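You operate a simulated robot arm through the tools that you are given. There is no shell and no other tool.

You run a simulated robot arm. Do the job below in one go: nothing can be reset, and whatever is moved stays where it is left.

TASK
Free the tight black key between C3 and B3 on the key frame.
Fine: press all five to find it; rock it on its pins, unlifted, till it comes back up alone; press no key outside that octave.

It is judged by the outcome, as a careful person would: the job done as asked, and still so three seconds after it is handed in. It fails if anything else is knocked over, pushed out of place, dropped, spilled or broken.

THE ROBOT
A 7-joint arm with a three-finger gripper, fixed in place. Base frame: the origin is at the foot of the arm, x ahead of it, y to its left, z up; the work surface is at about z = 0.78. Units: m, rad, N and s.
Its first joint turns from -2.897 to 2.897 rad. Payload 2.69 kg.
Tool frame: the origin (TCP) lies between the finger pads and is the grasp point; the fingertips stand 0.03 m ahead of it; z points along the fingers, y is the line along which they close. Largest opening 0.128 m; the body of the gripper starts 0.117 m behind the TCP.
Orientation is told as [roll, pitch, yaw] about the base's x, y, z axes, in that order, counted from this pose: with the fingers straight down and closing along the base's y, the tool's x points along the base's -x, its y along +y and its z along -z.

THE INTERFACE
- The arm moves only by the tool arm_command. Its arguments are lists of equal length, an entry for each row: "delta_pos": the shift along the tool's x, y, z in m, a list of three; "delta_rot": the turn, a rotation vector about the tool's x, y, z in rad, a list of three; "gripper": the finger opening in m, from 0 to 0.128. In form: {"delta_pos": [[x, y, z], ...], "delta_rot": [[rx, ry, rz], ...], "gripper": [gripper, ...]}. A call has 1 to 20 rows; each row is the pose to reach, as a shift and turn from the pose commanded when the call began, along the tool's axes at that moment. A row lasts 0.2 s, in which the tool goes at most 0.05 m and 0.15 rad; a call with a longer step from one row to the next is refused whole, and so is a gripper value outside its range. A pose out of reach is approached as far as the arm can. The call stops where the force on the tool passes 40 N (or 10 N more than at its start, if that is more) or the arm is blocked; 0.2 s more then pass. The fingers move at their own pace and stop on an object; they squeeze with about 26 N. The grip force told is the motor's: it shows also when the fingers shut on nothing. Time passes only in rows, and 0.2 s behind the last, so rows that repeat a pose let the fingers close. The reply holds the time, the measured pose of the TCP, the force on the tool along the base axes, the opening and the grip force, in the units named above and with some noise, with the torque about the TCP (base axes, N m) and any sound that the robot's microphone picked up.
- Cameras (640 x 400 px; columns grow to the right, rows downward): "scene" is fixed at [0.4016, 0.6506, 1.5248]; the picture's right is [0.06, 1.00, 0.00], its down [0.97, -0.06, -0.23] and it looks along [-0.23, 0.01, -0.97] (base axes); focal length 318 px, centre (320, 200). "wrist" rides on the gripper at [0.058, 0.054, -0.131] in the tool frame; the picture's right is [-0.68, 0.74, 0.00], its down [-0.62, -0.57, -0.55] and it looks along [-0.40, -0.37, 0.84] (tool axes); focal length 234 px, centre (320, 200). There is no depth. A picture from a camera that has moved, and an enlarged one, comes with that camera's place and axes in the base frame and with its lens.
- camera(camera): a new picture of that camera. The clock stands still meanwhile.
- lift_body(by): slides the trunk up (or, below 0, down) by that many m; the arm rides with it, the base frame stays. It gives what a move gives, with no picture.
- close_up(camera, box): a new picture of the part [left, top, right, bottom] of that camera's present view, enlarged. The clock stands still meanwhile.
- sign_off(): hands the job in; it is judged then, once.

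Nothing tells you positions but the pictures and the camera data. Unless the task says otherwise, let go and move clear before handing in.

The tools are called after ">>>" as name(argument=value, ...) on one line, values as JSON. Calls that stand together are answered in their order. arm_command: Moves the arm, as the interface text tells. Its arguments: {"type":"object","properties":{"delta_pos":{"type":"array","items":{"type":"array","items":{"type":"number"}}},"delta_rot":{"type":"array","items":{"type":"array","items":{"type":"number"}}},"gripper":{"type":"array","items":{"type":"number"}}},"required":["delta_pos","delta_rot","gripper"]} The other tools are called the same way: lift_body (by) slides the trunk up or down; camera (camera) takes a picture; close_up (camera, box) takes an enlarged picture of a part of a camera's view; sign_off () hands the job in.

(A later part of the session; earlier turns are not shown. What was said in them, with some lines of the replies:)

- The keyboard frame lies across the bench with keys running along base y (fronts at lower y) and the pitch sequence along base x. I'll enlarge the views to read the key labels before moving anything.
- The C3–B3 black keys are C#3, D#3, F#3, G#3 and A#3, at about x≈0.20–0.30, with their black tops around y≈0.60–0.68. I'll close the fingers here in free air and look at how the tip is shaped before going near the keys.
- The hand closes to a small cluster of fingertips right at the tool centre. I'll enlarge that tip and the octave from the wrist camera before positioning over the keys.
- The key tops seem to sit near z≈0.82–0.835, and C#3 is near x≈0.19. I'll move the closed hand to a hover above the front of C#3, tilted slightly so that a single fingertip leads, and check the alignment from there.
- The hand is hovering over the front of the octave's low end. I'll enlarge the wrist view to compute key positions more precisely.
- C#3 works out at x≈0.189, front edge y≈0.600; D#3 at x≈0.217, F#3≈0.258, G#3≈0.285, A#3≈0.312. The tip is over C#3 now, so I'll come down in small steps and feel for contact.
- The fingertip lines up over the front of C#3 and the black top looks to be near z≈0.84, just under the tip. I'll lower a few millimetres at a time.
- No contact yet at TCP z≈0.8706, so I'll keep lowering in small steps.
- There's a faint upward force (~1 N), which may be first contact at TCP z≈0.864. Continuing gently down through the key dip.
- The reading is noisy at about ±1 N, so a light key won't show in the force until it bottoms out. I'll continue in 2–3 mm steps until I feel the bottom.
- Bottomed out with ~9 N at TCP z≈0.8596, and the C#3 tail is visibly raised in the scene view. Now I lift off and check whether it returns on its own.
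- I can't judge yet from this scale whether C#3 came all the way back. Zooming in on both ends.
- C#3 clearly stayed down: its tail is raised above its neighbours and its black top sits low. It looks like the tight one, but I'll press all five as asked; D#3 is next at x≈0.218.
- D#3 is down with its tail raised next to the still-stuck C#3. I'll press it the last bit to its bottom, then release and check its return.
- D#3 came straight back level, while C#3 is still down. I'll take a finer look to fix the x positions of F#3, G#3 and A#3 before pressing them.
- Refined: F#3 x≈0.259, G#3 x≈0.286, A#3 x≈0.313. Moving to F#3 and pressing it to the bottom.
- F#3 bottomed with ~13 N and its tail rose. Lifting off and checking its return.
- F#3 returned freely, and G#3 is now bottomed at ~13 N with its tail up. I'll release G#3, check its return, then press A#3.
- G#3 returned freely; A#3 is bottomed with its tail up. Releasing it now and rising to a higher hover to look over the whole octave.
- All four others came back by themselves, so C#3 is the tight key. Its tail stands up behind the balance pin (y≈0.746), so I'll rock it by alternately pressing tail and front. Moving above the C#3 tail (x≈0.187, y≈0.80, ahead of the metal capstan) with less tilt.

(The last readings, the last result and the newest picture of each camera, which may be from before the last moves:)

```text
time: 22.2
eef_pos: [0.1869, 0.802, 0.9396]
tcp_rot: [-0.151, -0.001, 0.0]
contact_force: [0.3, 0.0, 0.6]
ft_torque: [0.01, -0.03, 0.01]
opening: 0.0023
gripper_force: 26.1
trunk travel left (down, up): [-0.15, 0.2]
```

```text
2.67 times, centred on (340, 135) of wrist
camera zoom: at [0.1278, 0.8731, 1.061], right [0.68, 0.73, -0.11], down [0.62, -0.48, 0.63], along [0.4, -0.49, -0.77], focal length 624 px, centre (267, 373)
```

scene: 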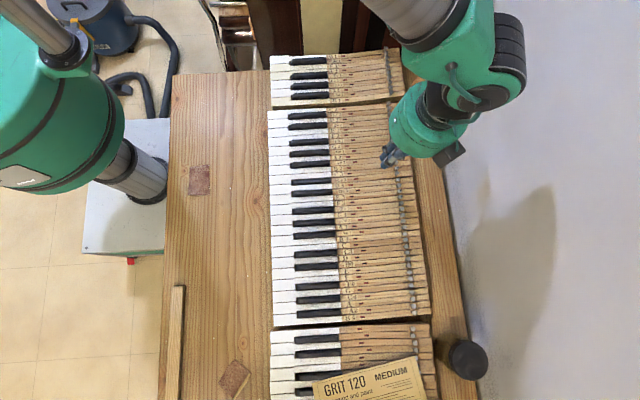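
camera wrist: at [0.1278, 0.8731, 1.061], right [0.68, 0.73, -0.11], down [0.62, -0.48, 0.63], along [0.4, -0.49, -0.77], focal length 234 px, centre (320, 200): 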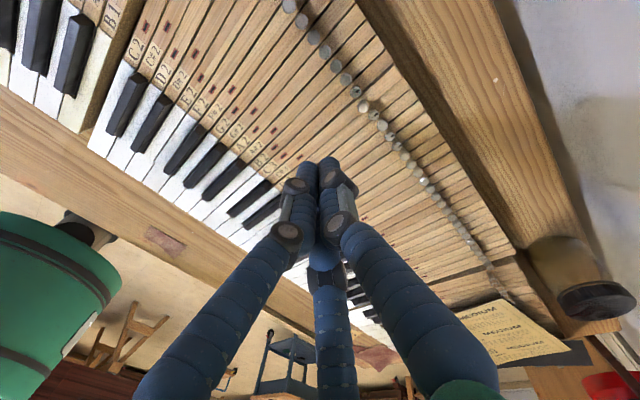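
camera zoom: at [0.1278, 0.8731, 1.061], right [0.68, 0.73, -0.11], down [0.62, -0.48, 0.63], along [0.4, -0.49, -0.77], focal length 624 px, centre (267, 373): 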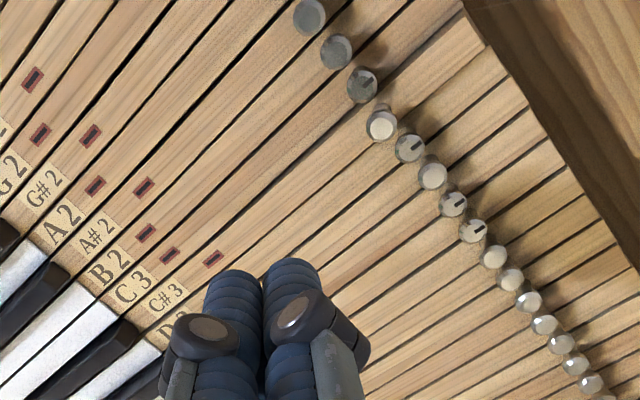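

The tip is hovering over C#3's tail, between its slot (y≈0.745) and its capstan (y≈0.839). Descending to just above the wood, then in small steps.

>>> arm_command(delta_pos=[[0, 0.006, 0.0396], [0, 0.0105, 0.0692], [0, 0.0116, 0.0767], [0, 0.0116, 0.0767]], delta_rot=[[0, 0, 0], [0, 0, 0], [0, 0, 0], [0, 0, 0]], gripper=[0, 0, 0, 0])

>>> close_up(camera="wrist", box=[220, 60, 460, 210])

>>> close_up(camera="scene", box=[340, 140, 436, 200])

```text
time: 23.2
eef_pos: [0.1858, 0.8009, 0.8625]
tcp_rot: [-0.151, 0.0, -0.001]
contact_force: [0.2, -0.4, -0.4]
ft_torque: [0.03, -0.03, 0.01]
opening: 0.0021
gripper_force: 25.6
trunk travel left (down, up): [-0.15, 0.2]
```

```text
2.67 times, centred on (340, 135) of wrist
camera zoom: at [0.1264, 0.8728, 0.9841], right [0.68, 0.73, -0.11], down [0.62, -0.48, 0.63], along [0.4, -0.49, -0.77], focal length 624 px, centre (267, 373)
```

zoom: 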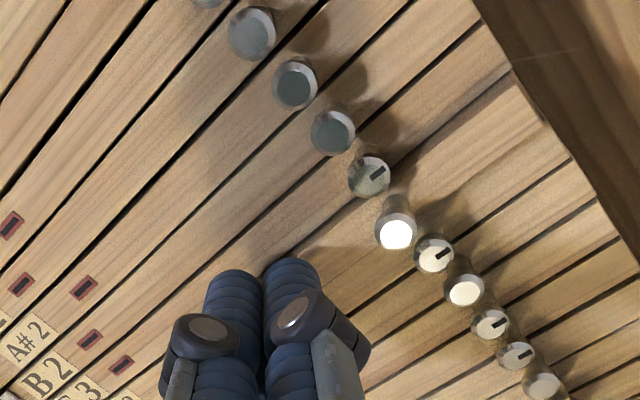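

```text
6.67 times, centred on (388, 170) of scene
camera zoom: at [0.4016, 0.6506, 1.5248], right [0.06, 1.0, 0.0], down [0.97, -0.06, -0.23], along [-0.23, 0.01, -0.97], focal length 2119 px, centre (-133, 400)
```

zoom: 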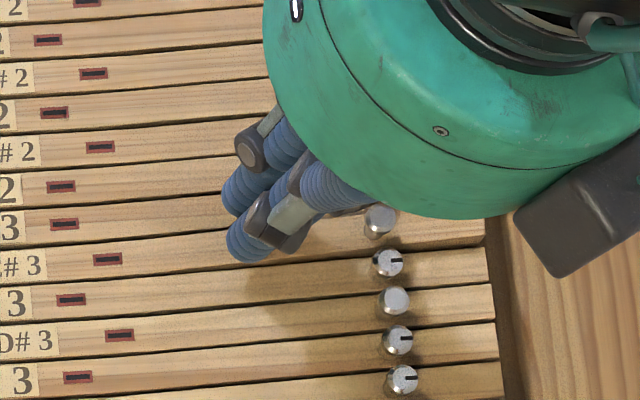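

The tip is just over C#3's tail, perhaps 2 mm toward C3, so I'll shift slightly toward +x and lower in small steps until C#3's tail seats.

>>> arm_command(delta_pos=[[-0.0018, 0, 0], [-0.0018, 0.0006, 0.004], [-0.0018, 0.0009, 0.0059]], delta_rot=[[0, 0, 0], [0, 0, 0], [0, 0, 0]], gripper=[0, 0, 0])

>>> close_up(camera="scene", box=[376, 150, 424, 180])

>>> close_up(camera="wrist", box=[260, 100, 420, 200])

```text
time: 24.0
eef_pos: [0.1877, 0.8004, 0.8552]
tcp_rot: [-0.15, 0.0, 0.0]
contact_force: [0.4, -0.4, -0.3]
ft_torque: [-0.04, -0.01, -0.02]
opening: 0.0025
gripper_force: 25.6
trunk travel left (down, up): [-0.15, 0.2]
```

```text
13.33 times, centred on (400, 165) of scene
camera zoom: at [0.4016, 0.6506, 1.5248], right [0.06, 1.0, 0.0], down [0.97, -0.06, -0.23], along [-0.23, 0.01, -0.97], focal length 4238 px, centre (-747, 667)
```

zoom: 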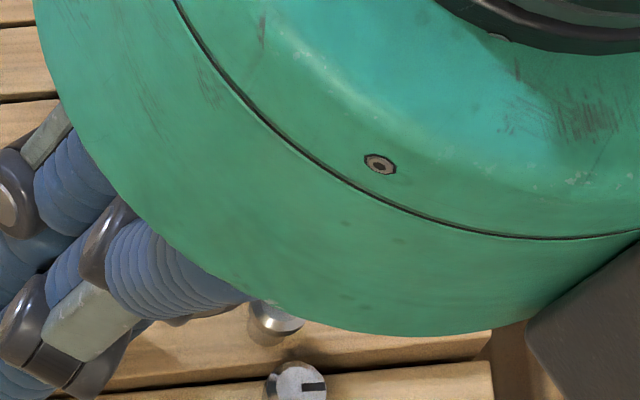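

```text
4.00 times, centred on (340, 150) of wrist
camera zoom: at [0.1283, 0.8718, 0.977], right [0.68, 0.73, -0.11], down [0.62, -0.48, 0.63], along [0.4, -0.49, -0.77], focal length 937 px, centre (240, 400)
```

zoom: 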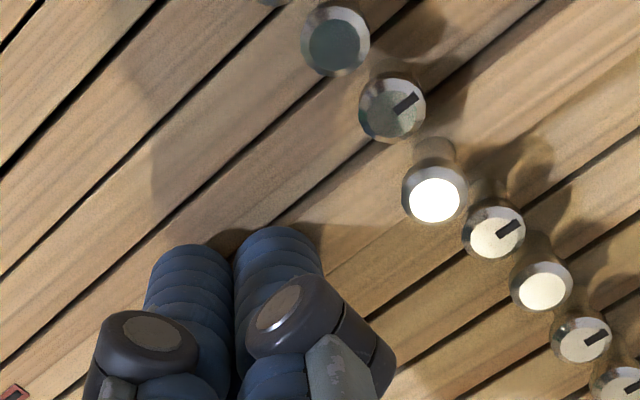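

Still no contact at TCP z≈0.855. Continuing down in 2 mm steps.

>>> arm_command(delta_pos=[[0, 0.0003, 0.002], [0, 0.0003, 0.002]], delta_rot=[[0, 0, 0], [0, 0, 0]], gripper=[0, 0])

>>> arm_command(delta_pos=[[0, 0.0003, 0.002], [0, 0.0003, 0.002]], delta_rot=[[0, 0, 0], [0, 0, 0]], gripper=[0, 0])

>>> close_up(camera="wrist", box=[260, 100, 420, 200])

```text
time: 24.6
eef_pos: [0.1879, 0.8003, 0.854]
tcp_rot: [-0.149, -0.001, 0.0]
contact_force: [0.2, -0.1, 0.8]
ft_torque: [0.0, -0.02, 0.01]
opening: 0.0022
gripper_force: 25.9
trunk travel left (down, up): [-0.15, 0.2]
```

```text
time: 25.2
eef_pos: [0.1876, 0.8007, 0.8517]
tcp_rot: [-0.15, -0.001, 0.0]
contact_force: [-0.1, -0.2, -0.1]
ft_torque: [0.01, 0.01, 0.01]
opening: 0.0022
gripper_force: 25.9
trunk travel left (down, up): [-0.15, 0.2]
```

```text
4.00 times, centred on (340, 150) of wrist
camera zoom: at [0.1281, 0.8714, 0.9729], right [0.68, 0.73, -0.11], down [0.62, -0.48, 0.63], along [0.4, -0.49, -0.77], focal length 937 px, centre (240, 400)
```

zoom: 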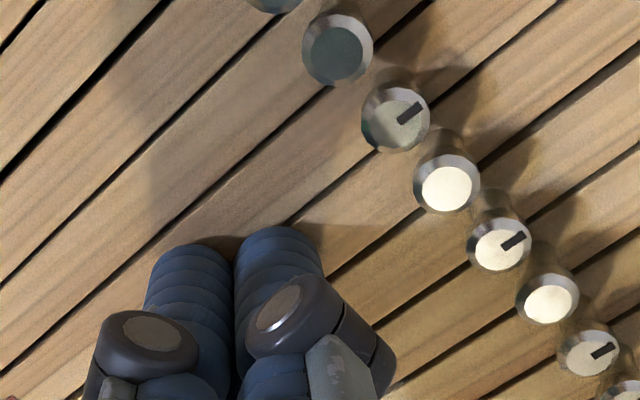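

C#3's tail now looks nearly level with its neighbours. A little more to seat it fully on the back rail.

>>> arm_command(delta_pos=[[0, 0.00022, 0.0015], [0, 0.00022, 0.0015]], delta_rot=[[0, 0, 0], [0, 0, 0]], gripper=[0, 0])

>>> close_up(camera="scene", box=[280, 150, 360, 200])

>>> close_up(camera="wrist", box=[260, 100, 420, 200])

```text
time: 25.8
eef_pos: [0.1875, 0.8, 0.8503]
tcp_rot: [-0.149, 0.002, -0.001]
contact_force: [-0.4, -1.2, 5.4]
ft_torque: [0.03, 0.03, -0.02]
opening: 0.0021
gripper_force: 25.6
trunk travel left (down, up): [-0.15, 0.2]
```

```text
8.00 times, centred on (320, 175) of scene
camera zoom: at [0.4016, 0.6506, 1.5248], right [0.06, 1.0, 0.0], down [0.97, -0.06, -0.23], along [-0.23, 0.01, -0.97], focal length 2543 px, centre (320, 400)
```

zoom: 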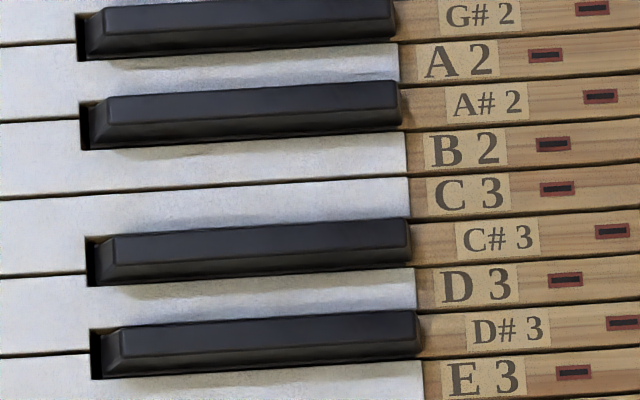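

```text
4.00 times, centred on (340, 150) of wrist
camera zoom: at [0.1284, 0.8717, 0.9725], right [0.68, 0.73, -0.11], down [0.62, -0.48, 0.63], along [0.4, -0.49, -0.77], focal length 937 px, centre (240, 400)
```

zoom: 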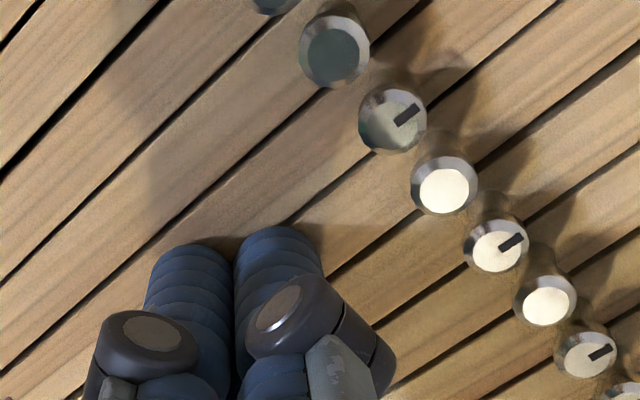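

C#3's front is back up level (scene view), with the tail seated at ~5 N. Next, I'll go back over the front of the key and press it down again to continue the rocking.

>>> arm_command(delta_pos=[[0, -0.0038, -0.0247], [0, -0.0075, -0.0494], [-0.0006, -0.0542, -0.0424], [-0.0013, -0.101, -0.0353], [-0.0019, -0.1477, -0.0283], [-0.0025, -0.1944, -0.0212], [-0.0025, -0.1944, -0.0212], [-0.0025, -0.1914, -0.0015], [-0.0025, -0.1899, 0.0085], [-0.0025, -0.1888, 0.0153], [-0.0025, -0.1884, 0.0183], [-0.0025, -0.1882, 0.0193]], delta_rot=[[0, 0, 0], [0, 0, 0], [0, 0, 0], [0, 0, 0], [0, 0, 0], [0, 0, 0], [0, 0, 0], [0, 0, 0], [0, 0, 0], [0, 0, 0], [0, 0, 0], [0, 0, 0]], gripper=[0, 0, 0, 0, 0, 0, 0, 0, 0, 0, 0, 0])

>>> close_up(camera="wrist", box=[280, 50, 480, 175])

>>> close_up(camera="scene", box=[376, 150, 424, 180])

```text
time: 28.4
eef_pos: [0.1901, 0.6097, 0.859]
tcp_rot: [-0.15, -0.001, 0.001]
contact_force: [-0.5, 0.0, 1.5]
ft_torque: [-0.01, -0.02, -0.02]
opening: 0.0023
gripper_force: 26.4
trunk travel left (down, up): [-0.15, 0.2]
```

```text
3.20 times, centred on (380, 112) of wrist
camera zoom: at [0.1306, 0.6824, 0.9801], right [0.68, 0.73, -0.11], down [0.62, -0.48, 0.63], along [0.4, -0.49, -0.77], focal length 749 px, centre (128, 480)
```

zoom: 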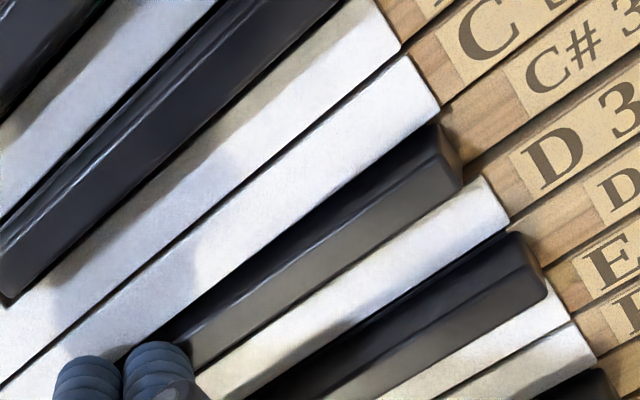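

```text
13.33 times, centred on (400, 165) of scene
camera zoom: at [0.4016, 0.6506, 1.5248], right [0.06, 1.0, 0.0], down [0.97, -0.06, -0.23], along [-0.23, 0.01, -0.97], focal length 4238 px, centre (-747, 667)
```

zoom: 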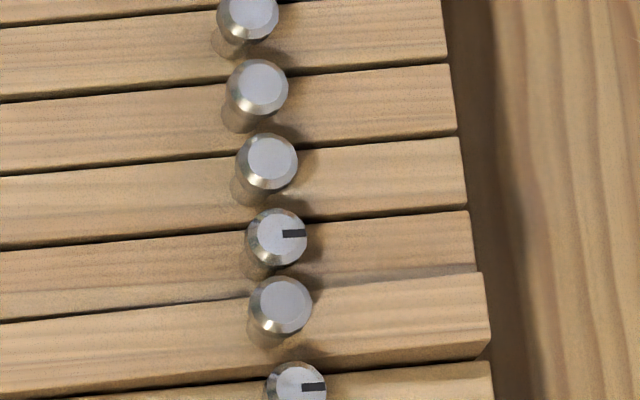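

C#3 is pressed down again (tail up). I'll touch bottom, lift off, and see whether it returns on its own this time.

>>> arm_command(delta_pos=[[0, 0.0002, 0.0012], [0, 0.0002, 0.0012]], delta_rot=[[0, 0, 0], [0, 0, 0]], gripper=[0, 0])

>>> arm_command(delta_pos=[[0, -0.002, -0.01], [0, -0.0045, -0.0297], [0, -0.0075, -0.0494], [0, -0.0075, -0.0494], [0, -0.0075, -0.0494]], delta_rot=[[0, 0, 0], [0, 0, 0], [0, 0, 0], [0, 0, 0], [0, 0, 0]], gripper=[0, 0, 0, 0, 0])

>>> close_up(camera="scene", box=[376, 150, 424, 180])

>>> close_up(camera="scene", box=[280, 165, 360, 215])

```text
time: 29.0
eef_pos: [0.1904, 0.6116, 0.8579]
tcp_rot: [-0.151, 0.0, 0.0]
contact_force: [0.2, -4.0, 10.1]
ft_torque: [0.01, -0.03, 0.01]
opening: 0.0021
gripper_force: 26.2
trunk travel left (down, up): [-0.15, 0.2]
```

```text
time: 30.2
eef_pos: [0.1892, 0.6094, 0.9076]
tcp_rot: [-0.151, 0.001, 0.002]
contact_force: [0.3, -0.8, -0.3]
ft_torque: [-0.03, -0.01, 0.01]
opening: 0.0023
gripper_force: 25.7
trunk travel left (down, up): [-0.15, 0.2]
```

```text
13.33 times, centred on (400, 165) of scene
camera zoom: at [0.4016, 0.6506, 1.5248], right [0.06, 1.0, 0.0], down [0.97, -0.06, -0.23], along [-0.23, 0.01, -0.97], focal length 4238 px, centre (-747, 667)
```

zoom: 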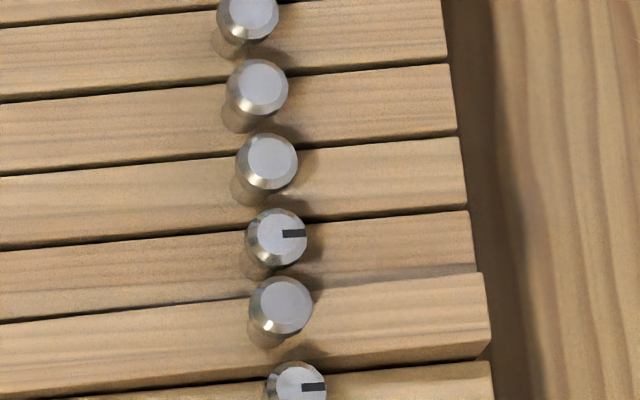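

```text
8.00 times, centred on (320, 190) of scene
camera zoom: at [0.4016, 0.6506, 1.5248], right [0.06, 1.0, 0.0], down [0.97, -0.06, -0.23], along [-0.23, 0.01, -0.97], focal length 2543 px, centre (320, 280)
```

zoom: 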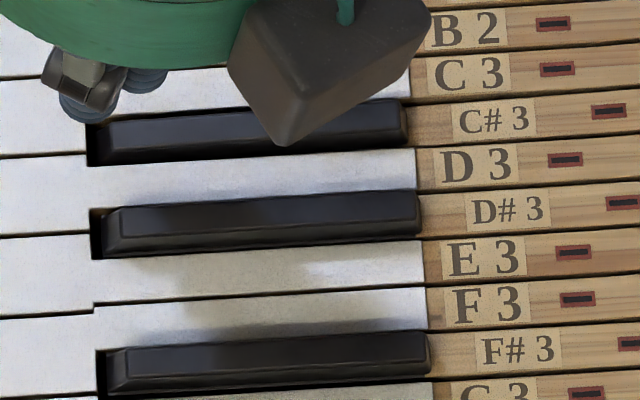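

It stayed down but perhaps slightly less than before. I'll do another full rocking cycle: tail down, then front down, then release and look again.

>>> arm_command(delta_pos=[[0.0006, 0.0467, -0.0071], [0.0013, 0.0935, -0.0141], [0.0019, 0.1402, -0.0212], [0.0025, 0.1869, -0.0282], [0.0025, 0.1914, 0.0015], [0.0025, 0.1941, 0.0193], [0.0025, 0.195, 0.0252], [0.0025, 0.1956, 0.0292], [0.0025, 0.1956, 0.0292]], delta_rot=[[0, 0, 0], [0, 0, 0], [0, 0, 0], [0, 0, 0], [0, 0, 0], [0, 0, 0], [0, 0, 0], [0, 0, 0], [0, 0, 0]], gripper=[0, 0, 0, 0, 0, 0, 0, 0, 0])

>>> close_up(camera="scene", box=[280, 150, 360, 200])

>>> close_up(camera="wrist", box=[260, 100, 420, 200])

```text
time: 32.2
eef_pos: [0.1882, 0.8006, 0.8496]
tcp_rot: [-0.149, 0.001, -0.002]
contact_force: [0.4, -3.5, 16.9]
ft_torque: [0.08, 0.01, 0.0]
opening: 0.0021
gripper_force: 26.2
trunk travel left (down, up): [-0.15, 0.2]
```

```text
8.00 times, centred on (320, 175) of scene
camera zoom: at [0.4016, 0.6506, 1.5248], right [0.06, 1.0, 0.0], down [0.97, -0.06, -0.23], along [-0.23, 0.01, -0.97], focal length 2543 px, centre (320, 400)
```

zoom: 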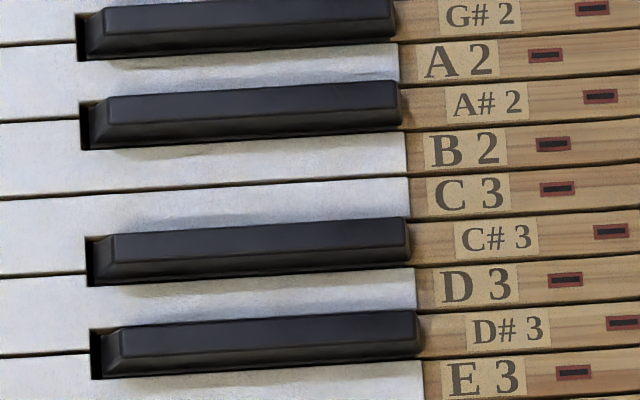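

```text
4.00 times, centred on (340, 150) of wrist
camera zoom: at [0.1277, 0.8718, 0.9723], right [0.68, 0.73, -0.11], down [0.62, -0.48, 0.63], along [0.4, -0.49, -0.77], focal length 937 px, centre (240, 400)
```

zoom: 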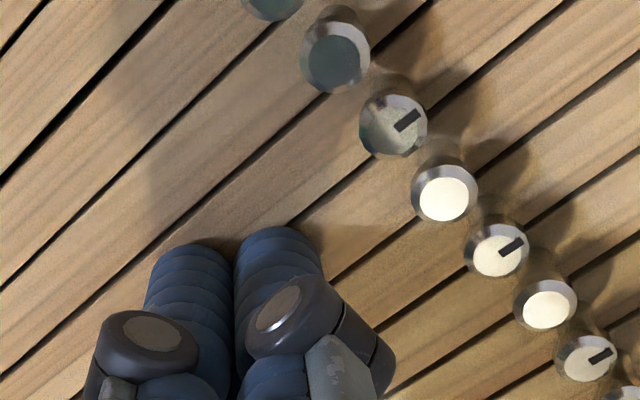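

Tail seated again (~17 N, so slightly less next time). Back to the front to press and release.

>>> arm_command(delta_pos=[[0, -0.0038, -0.0247], [0, -0.0075, -0.0494], [-0.0006, -0.0542, -0.0424], [-0.0013, -0.101, -0.0353], [-0.0019, -0.1477, -0.0283], [-0.0025, -0.1944, -0.0212], [-0.0025, -0.1944, -0.0212], [-0.0025, -0.1914, -0.0015], [-0.0025, -0.1899, 0.0085], [-0.0025, -0.1888, 0.0153], [-0.0025, -0.1884, 0.0183], [-0.0025, -0.1881, 0.0203], [-0.0025, -0.1881, 0.0203]], delta_rot=[[0, 0, 0], [0, 0, 0], [0, 0, 0], [0, 0, 0], [0, 0, 0], [0, 0, 0], [0, 0, 0], [0, 0, 0], [0, 0, 0], [0, 0, 0], [0, 0, 0], [0, 0, 0], [0, 0, 0]], gripper=[0, 0, 0, 0, 0, 0, 0, 0, 0, 0, 0, 0, 0])

>>> close_up(camera="scene", box=[376, 150, 424, 180])

>>> arm_command(delta_pos=[[0, -0.002, -0.01], [0, -0.0045, -0.0297], [0, -0.0075, -0.0494], [0, -0.0075, -0.0494], [0, -0.0075, -0.0494]], delta_rot=[[0, 0, 0], [0, 0, 0], [0, 0, 0], [0, 0, 0], [0, 0, 0]], gripper=[0, 0, 0, 0, 0])

>>> close_up(camera="scene", box=[376, 150, 424, 180])

```text
time: 35.0
eef_pos: [0.1907, 0.6117, 0.8578]
tcp_rot: [-0.148, -0.001, 0.002]
contact_force: [-0.5, -1.9, 11.4]
ft_torque: [0.07, 0.01, 0.0]
opening: 0.0022
gripper_force: 25.9
trunk travel left (down, up): [-0.15, 0.2]
```

```text
13.33 times, centred on (400, 165) of scene
camera zoom: at [0.4016, 0.6506, 1.5248], right [0.06, 1.0, 0.0], down [0.97, -0.06, -0.23], along [-0.23, 0.01, -0.97], focal length 4238 px, centre (-747, 667)
```

zoom: 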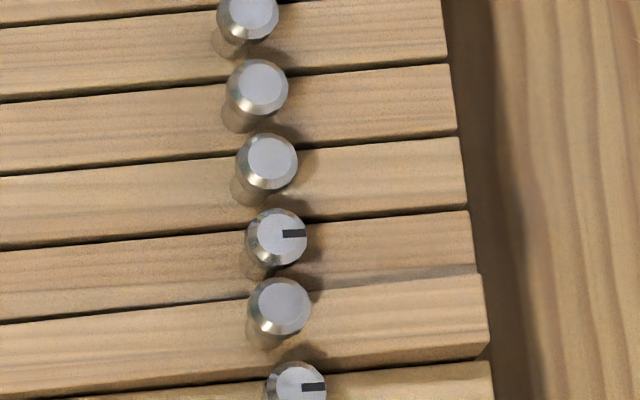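

```text
time: 36.2
eef_pos: [0.1895, 0.6101, 0.9079]
tcp_rot: [-0.15, 0.0, 0.001]
contact_force: [0.0, 1.1, 0.6]
ft_torque: [-0.03, 0.03, -0.02]
opening: 0.0022
gripper_force: 26.3
trunk travel left (down, up): [-0.15, 0.2]
```

```text
13.33 times, centred on (400, 165) of scene
camera zoom: at [0.4016, 0.6506, 1.5248], right [0.06, 1.0, 0.0], down [0.97, -0.06, -0.23], along [-0.23, 0.01, -0.97], focal length 4238 px, centre (-747, 667)
```

zoom: 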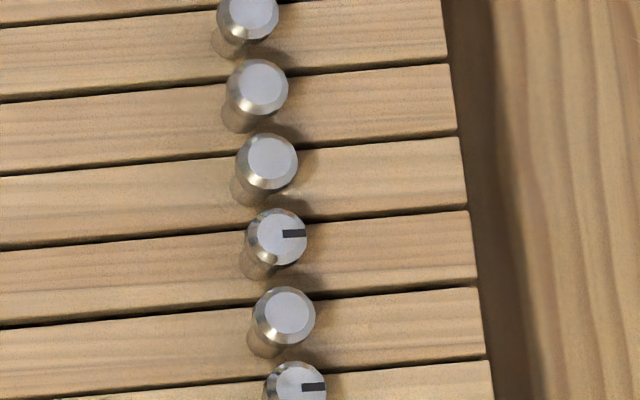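

C#3 came back by itself this time. Let me check closely that it's fully level at both ends.

>>> close_up(camera="scene", box=[280, 165, 360, 215])

>>> close_up(camera="wrist", box=[240, 0, 560, 200])

>>> close_up(camera="scene", box=[340, 140, 436, 200])

>>> close_up(camera="wrist", box=[310, 40, 470, 140])

```text
8.00 times, centred on (320, 190) of scene
camera zoom: at [0.4016, 0.6506, 1.5248], right [0.06, 1.0, 0.0], down [0.97, -0.06, -0.23], along [-0.23, 0.01, -0.97], focal length 2543 px, centre (320, 280)
```

zoom: 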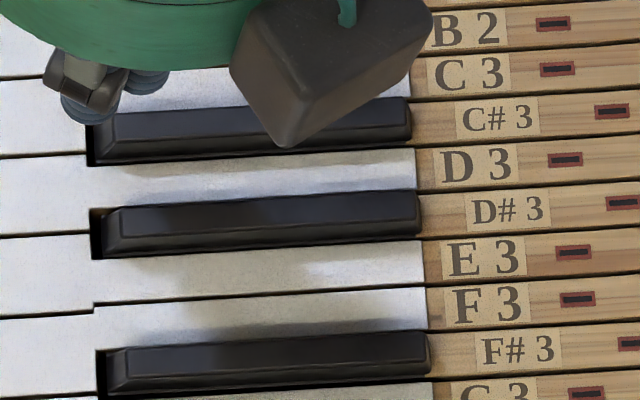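

```text
2.00 times, centred on (400, 100) of wrist
camera zoom: at [0.1303, 0.6822, 1.0291], right [0.68, 0.73, -0.11], down [0.62, -0.48, 0.63], along [0.4, -0.49, -0.77], focal length 468 px, centre (160, 400)
```

zoom: 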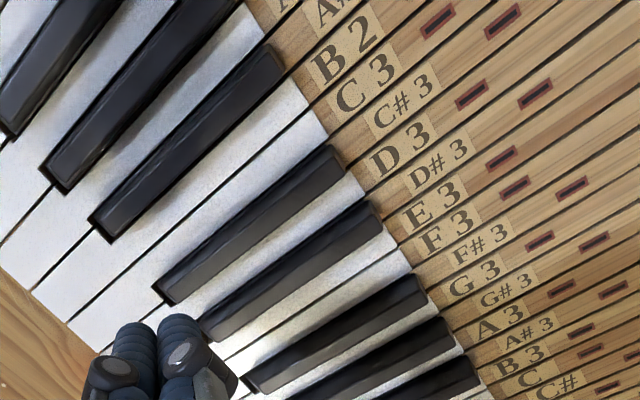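

```text
6.67 times, centred on (388, 170) of scene
camera zoom: at [0.4016, 0.6506, 1.5248], right [0.06, 1.0, 0.0], down [0.97, -0.06, -0.23], along [-0.23, 0.01, -0.97], focal length 2119 px, centre (-133, 400)
```

zoom: 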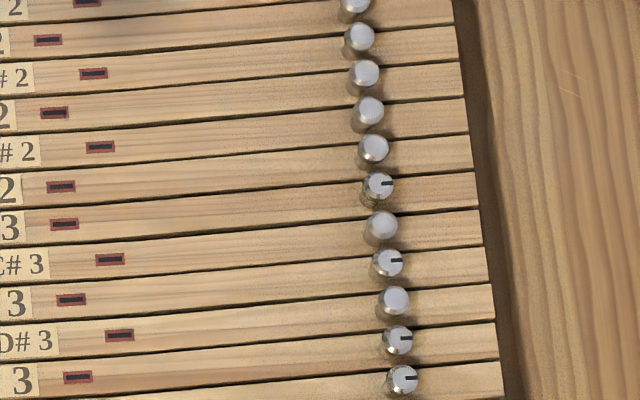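

```text
4.00 times, centred on (390, 90) of wrist
camera zoom: at [0.1303, 0.6822, 1.0291], right [0.68, 0.73, -0.11], down [0.62, -0.48, 0.63], along [0.4, -0.49, -0.77], focal length 937 px, centre (40, 640)
```

zoom: 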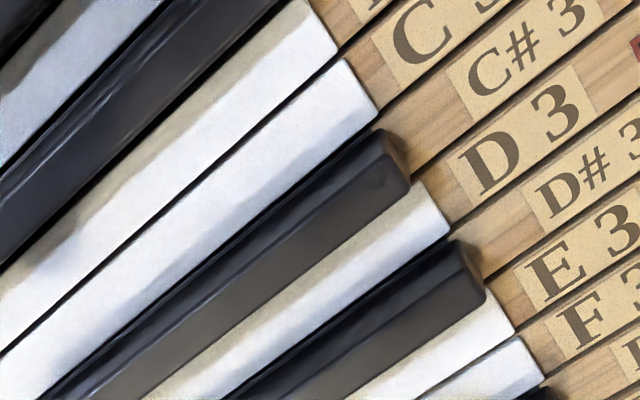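

C#3 looks level at front and tail, matching its neighbours. To be sure it's really freed and not just marginal, I'll press it once more from the front and watch it return.

>>> arm_command(delta_pos=[[0, 0.0045, 0.0297], [0, 0.0063, 0.0415], [0, 0.007, 0.0465], [0, 0.0073, 0.0483], [0, 0.0075, 0.0494], [0, 0.0075, 0.0494]], delta_rot=[[0, 0, 0], [0, 0, 0], [0, 0, 0], [0, 0, 0], [0, 0, 0], [0, 0, 0]], gripper=[0, 0, 0, 0, 0, 0])

>>> close_up(camera="scene", box=[376, 150, 424, 180])

>>> arm_command(delta_pos=[[0, -0.0008, -0.005], [0, -0.002, -0.012], [0, -0.0045, -0.0297], [0, -0.0075, -0.0494], [0, -0.0075, -0.0494]], delta_rot=[[0, 0, 0], [0, 0, 0], [0, 0, 0], [0, 0, 0], [0, 0, 0]], gripper=[0, 0, 0, 0, 0])

>>> close_up(camera="scene", box=[376, 150, 424, 180])

>>> close_up(camera="scene", box=[280, 165, 360, 215])

```text
time: 37.6
eef_pos: [0.19, 0.6104, 0.8565]
tcp_rot: [-0.148, 0.0, 0.001]
contact_force: [-1.3, -0.2, 12.6]
ft_torque: [0.17, 0.04, 0.05]
opening: 0.0022
gripper_force: 26.0
trunk travel left (down, up): [-0.15, 0.2]
```

```text
13.33 times, centred on (400, 165) of scene
camera zoom: at [0.4016, 0.6506, 1.5248], right [0.06, 1.0, 0.0], down [0.97, -0.06, -0.23], along [-0.23, 0.01, -0.97], focal length 4238 px, centre (-747, 667)
```

zoom: 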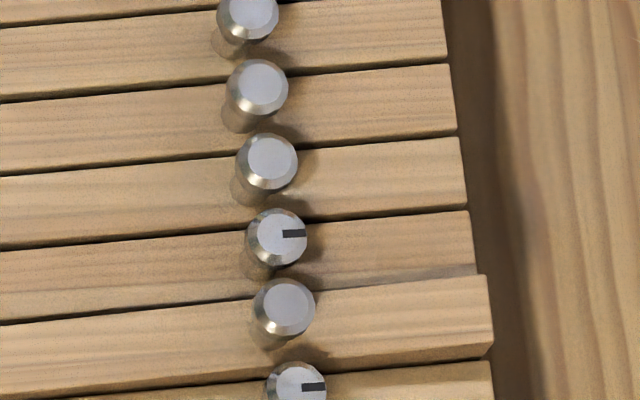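

```text
time: 38.8
eef_pos: [0.1903, 0.61, 0.9079]
tcp_rot: [-0.151, 0.0, 0.0]
contact_force: [0.0, 0.3, 0.6]
ft_torque: [0.03, 0.02, -0.01]
opening: 0.0024
gripper_force: 25.7
trunk travel left (down, up): [-0.15, 0.2]
```

```text
13.33 times, centred on (400, 165) of scene
camera zoom: at [0.4016, 0.6506, 1.5248], right [0.06, 1.0, 0.0], down [0.97, -0.06, -0.23], along [-0.23, 0.01, -0.97], focal length 4238 px, centre (-747, 667)
```

zoom: 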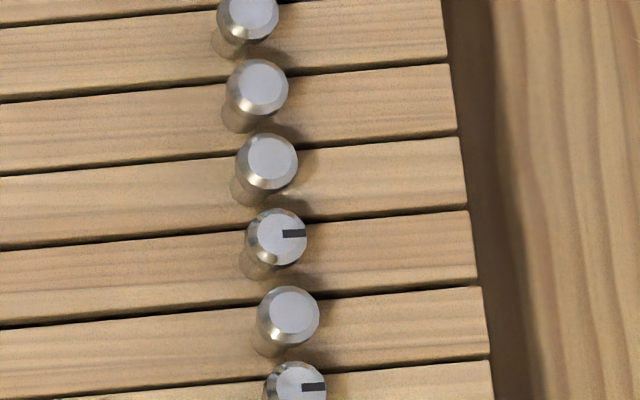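

```text
8.00 times, centred on (320, 190) of scene
camera zoom: at [0.4016, 0.6506, 1.5248], right [0.06, 1.0, 0.0], down [0.97, -0.06, -0.23], along [-0.23, 0.01, -0.97], focal length 2543 px, centre (320, 280)
```

zoom: 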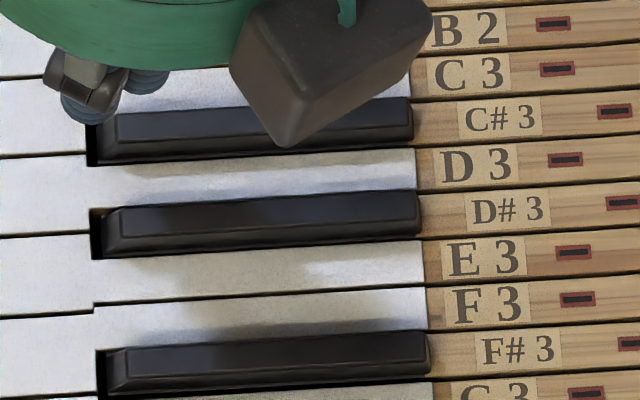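

C#3 came back up by itself again after a full press. Now I'll raise the hand clear and return near the starting pose for a last look.

>>> arm_command(delta_pos=[[0, -0.006, -0.0396], [0, -0.012, -0.0791], [0, -0.0149, -0.0989], [-0.01, -0.045, -0.0944], [-0.02, -0.075, -0.0899], [-0.03, -0.105, -0.0853], [-0.03, -0.105, -0.0853], [-0.03, -0.105, -0.0853]], delta_rot=[[0, 0, 0], [0, 0, 0], [0, 0, 0], [-0.05, 0, 0], [-0.1, 0, 0], [-0.15, 0, 0], [-0.15, 0, 0], [-0.15, 0, 0]], gripper=[0, 0, 0, 0, 0, 0, 0, 0])

>>> camera(camera="scene")

>>> close_up(camera="scene", box=[260, 130, 440, 242])

>>> camera(camera="wrist")

```text
time: 40.6
eef_pos: [0.2209, 0.5202, 1.0073]
tcp_rot: [0.0, 0.0, -0.001]
contact_force: [0.3, 0.2, 0.1]
ft_torque: [0.01, 0.0, 0.03]
opening: 0.0021
gripper_force: 26.7
trunk travel left (down, up): [-0.15, 0.2]
```

```text
taken
```

scene: 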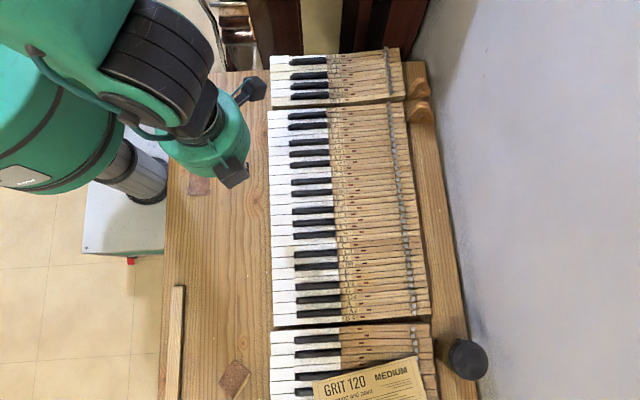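

```text
3.56 times, centred on (350, 186) of scene
camera zoom: at [0.4016, 0.6506, 1.5248], right [0.06, 1.0, 0.0], down [0.97, -0.06, -0.23], along [-0.23, 0.01, -0.97], focal length 1130 px, centre (213, 250)
```

zoom: 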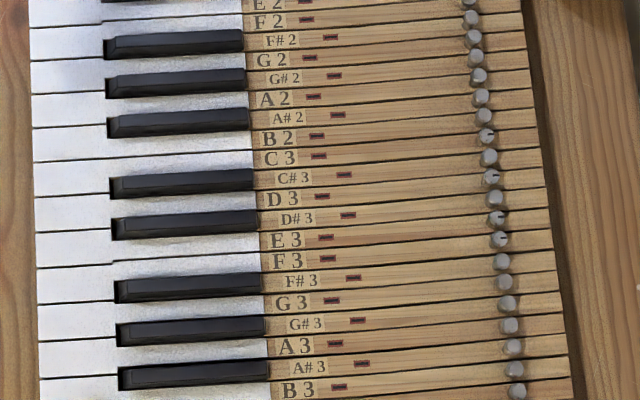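

```text
taken
camera wrist: at [0.1611, 0.5725, 1.1397], right [0.68, 0.74, 0.0], down [0.62, -0.57, 0.55], along [0.4, -0.37, -0.84], focal length 234 px, centre (320, 200)
```

wrist: 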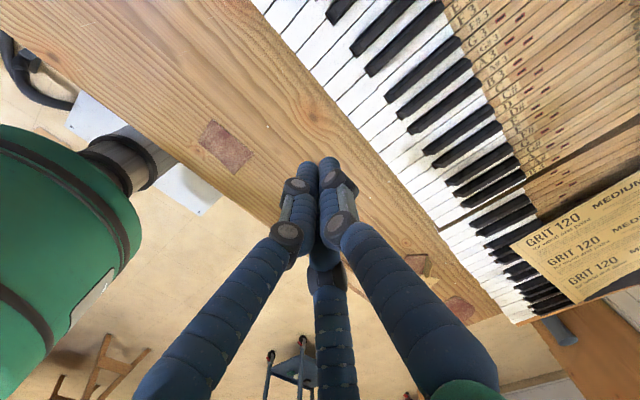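

Everything looks in place and all the keys are level. One last close look at C#3's front and tail, unobstructed, before handing in.

>>> close_up(camera="scene", box=[280, 150, 360, 200])

>>> close_up(camera="scene", box=[376, 150, 424, 180])

>>> close_up(camera="scene", box=[260, 100, 440, 212])

```text
8.00 times, centred on (320, 175) of scene
camera zoom: at [0.4016, 0.6506, 1.5248], right [0.06, 1.0, 0.0], down [0.97, -0.06, -0.23], along [-0.23, 0.01, -0.97], focal length 2543 px, centre (320, 400)
```

zoom: 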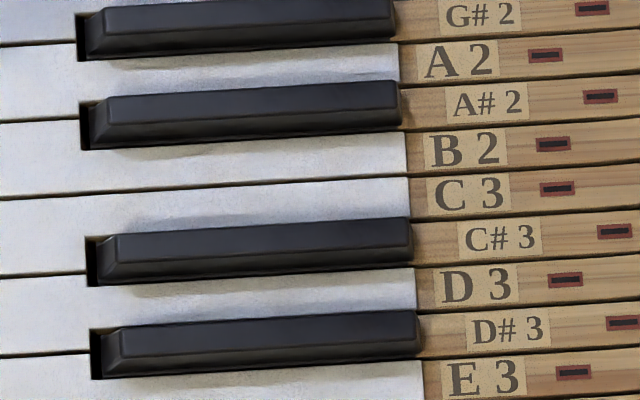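

```text
13.33 times, centred on (400, 165) of scene
camera zoom: at [0.4016, 0.6506, 1.5248], right [0.06, 1.0, 0.0], down [0.97, -0.06, -0.23], along [-0.23, 0.01, -0.97], focal length 4238 px, centre (-747, 667)
```

zoom: 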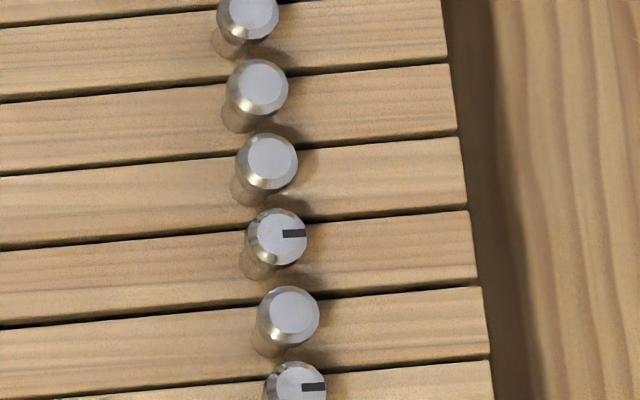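

```text
3.56 times, centred on (350, 156) of scene
camera zoom: at [0.4016, 0.6506, 1.5248], right [0.06, 1.0, 0.0], down [0.97, -0.06, -0.23], along [-0.23, 0.01, -0.97], focal length 1130 px, centre (213, 356)
```

zoom: 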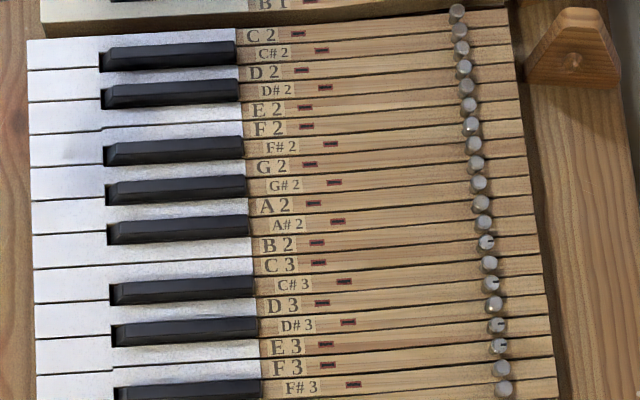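

C#3, the tight key, has now come back up unaided after two full presses in a row. It sits level with its neighbours, the other four black keys return freely, and nothing else has moved. The hand is clear, so I'm handing the job in.

>>> sign_off()

```text
The job is handed in.
```

The tight key was C#3. It is freed: it came back up on its own after two full presses in a row, and it was level with its neighbours when I handed in.

- **Finding it:** I pressed all five black keys from C#3 to A#3 down to the bottom. D#3, F#3, G#3 and A#3 came straight back, and only C#3 stayed down.
- **Freeing it:** I rocked C#3 on its pins by pressing its tail and then its front, without lifting it. After the first tail-and-front press it still stayed down. After the second it came back up alone, and one more press confirmed it.
- **Everything else:** I pressed no key outside C3–B3, and the last pictures show nothing else out of place. C#3 itself sits slightly further back along its length than at the start, by under a millimetre.
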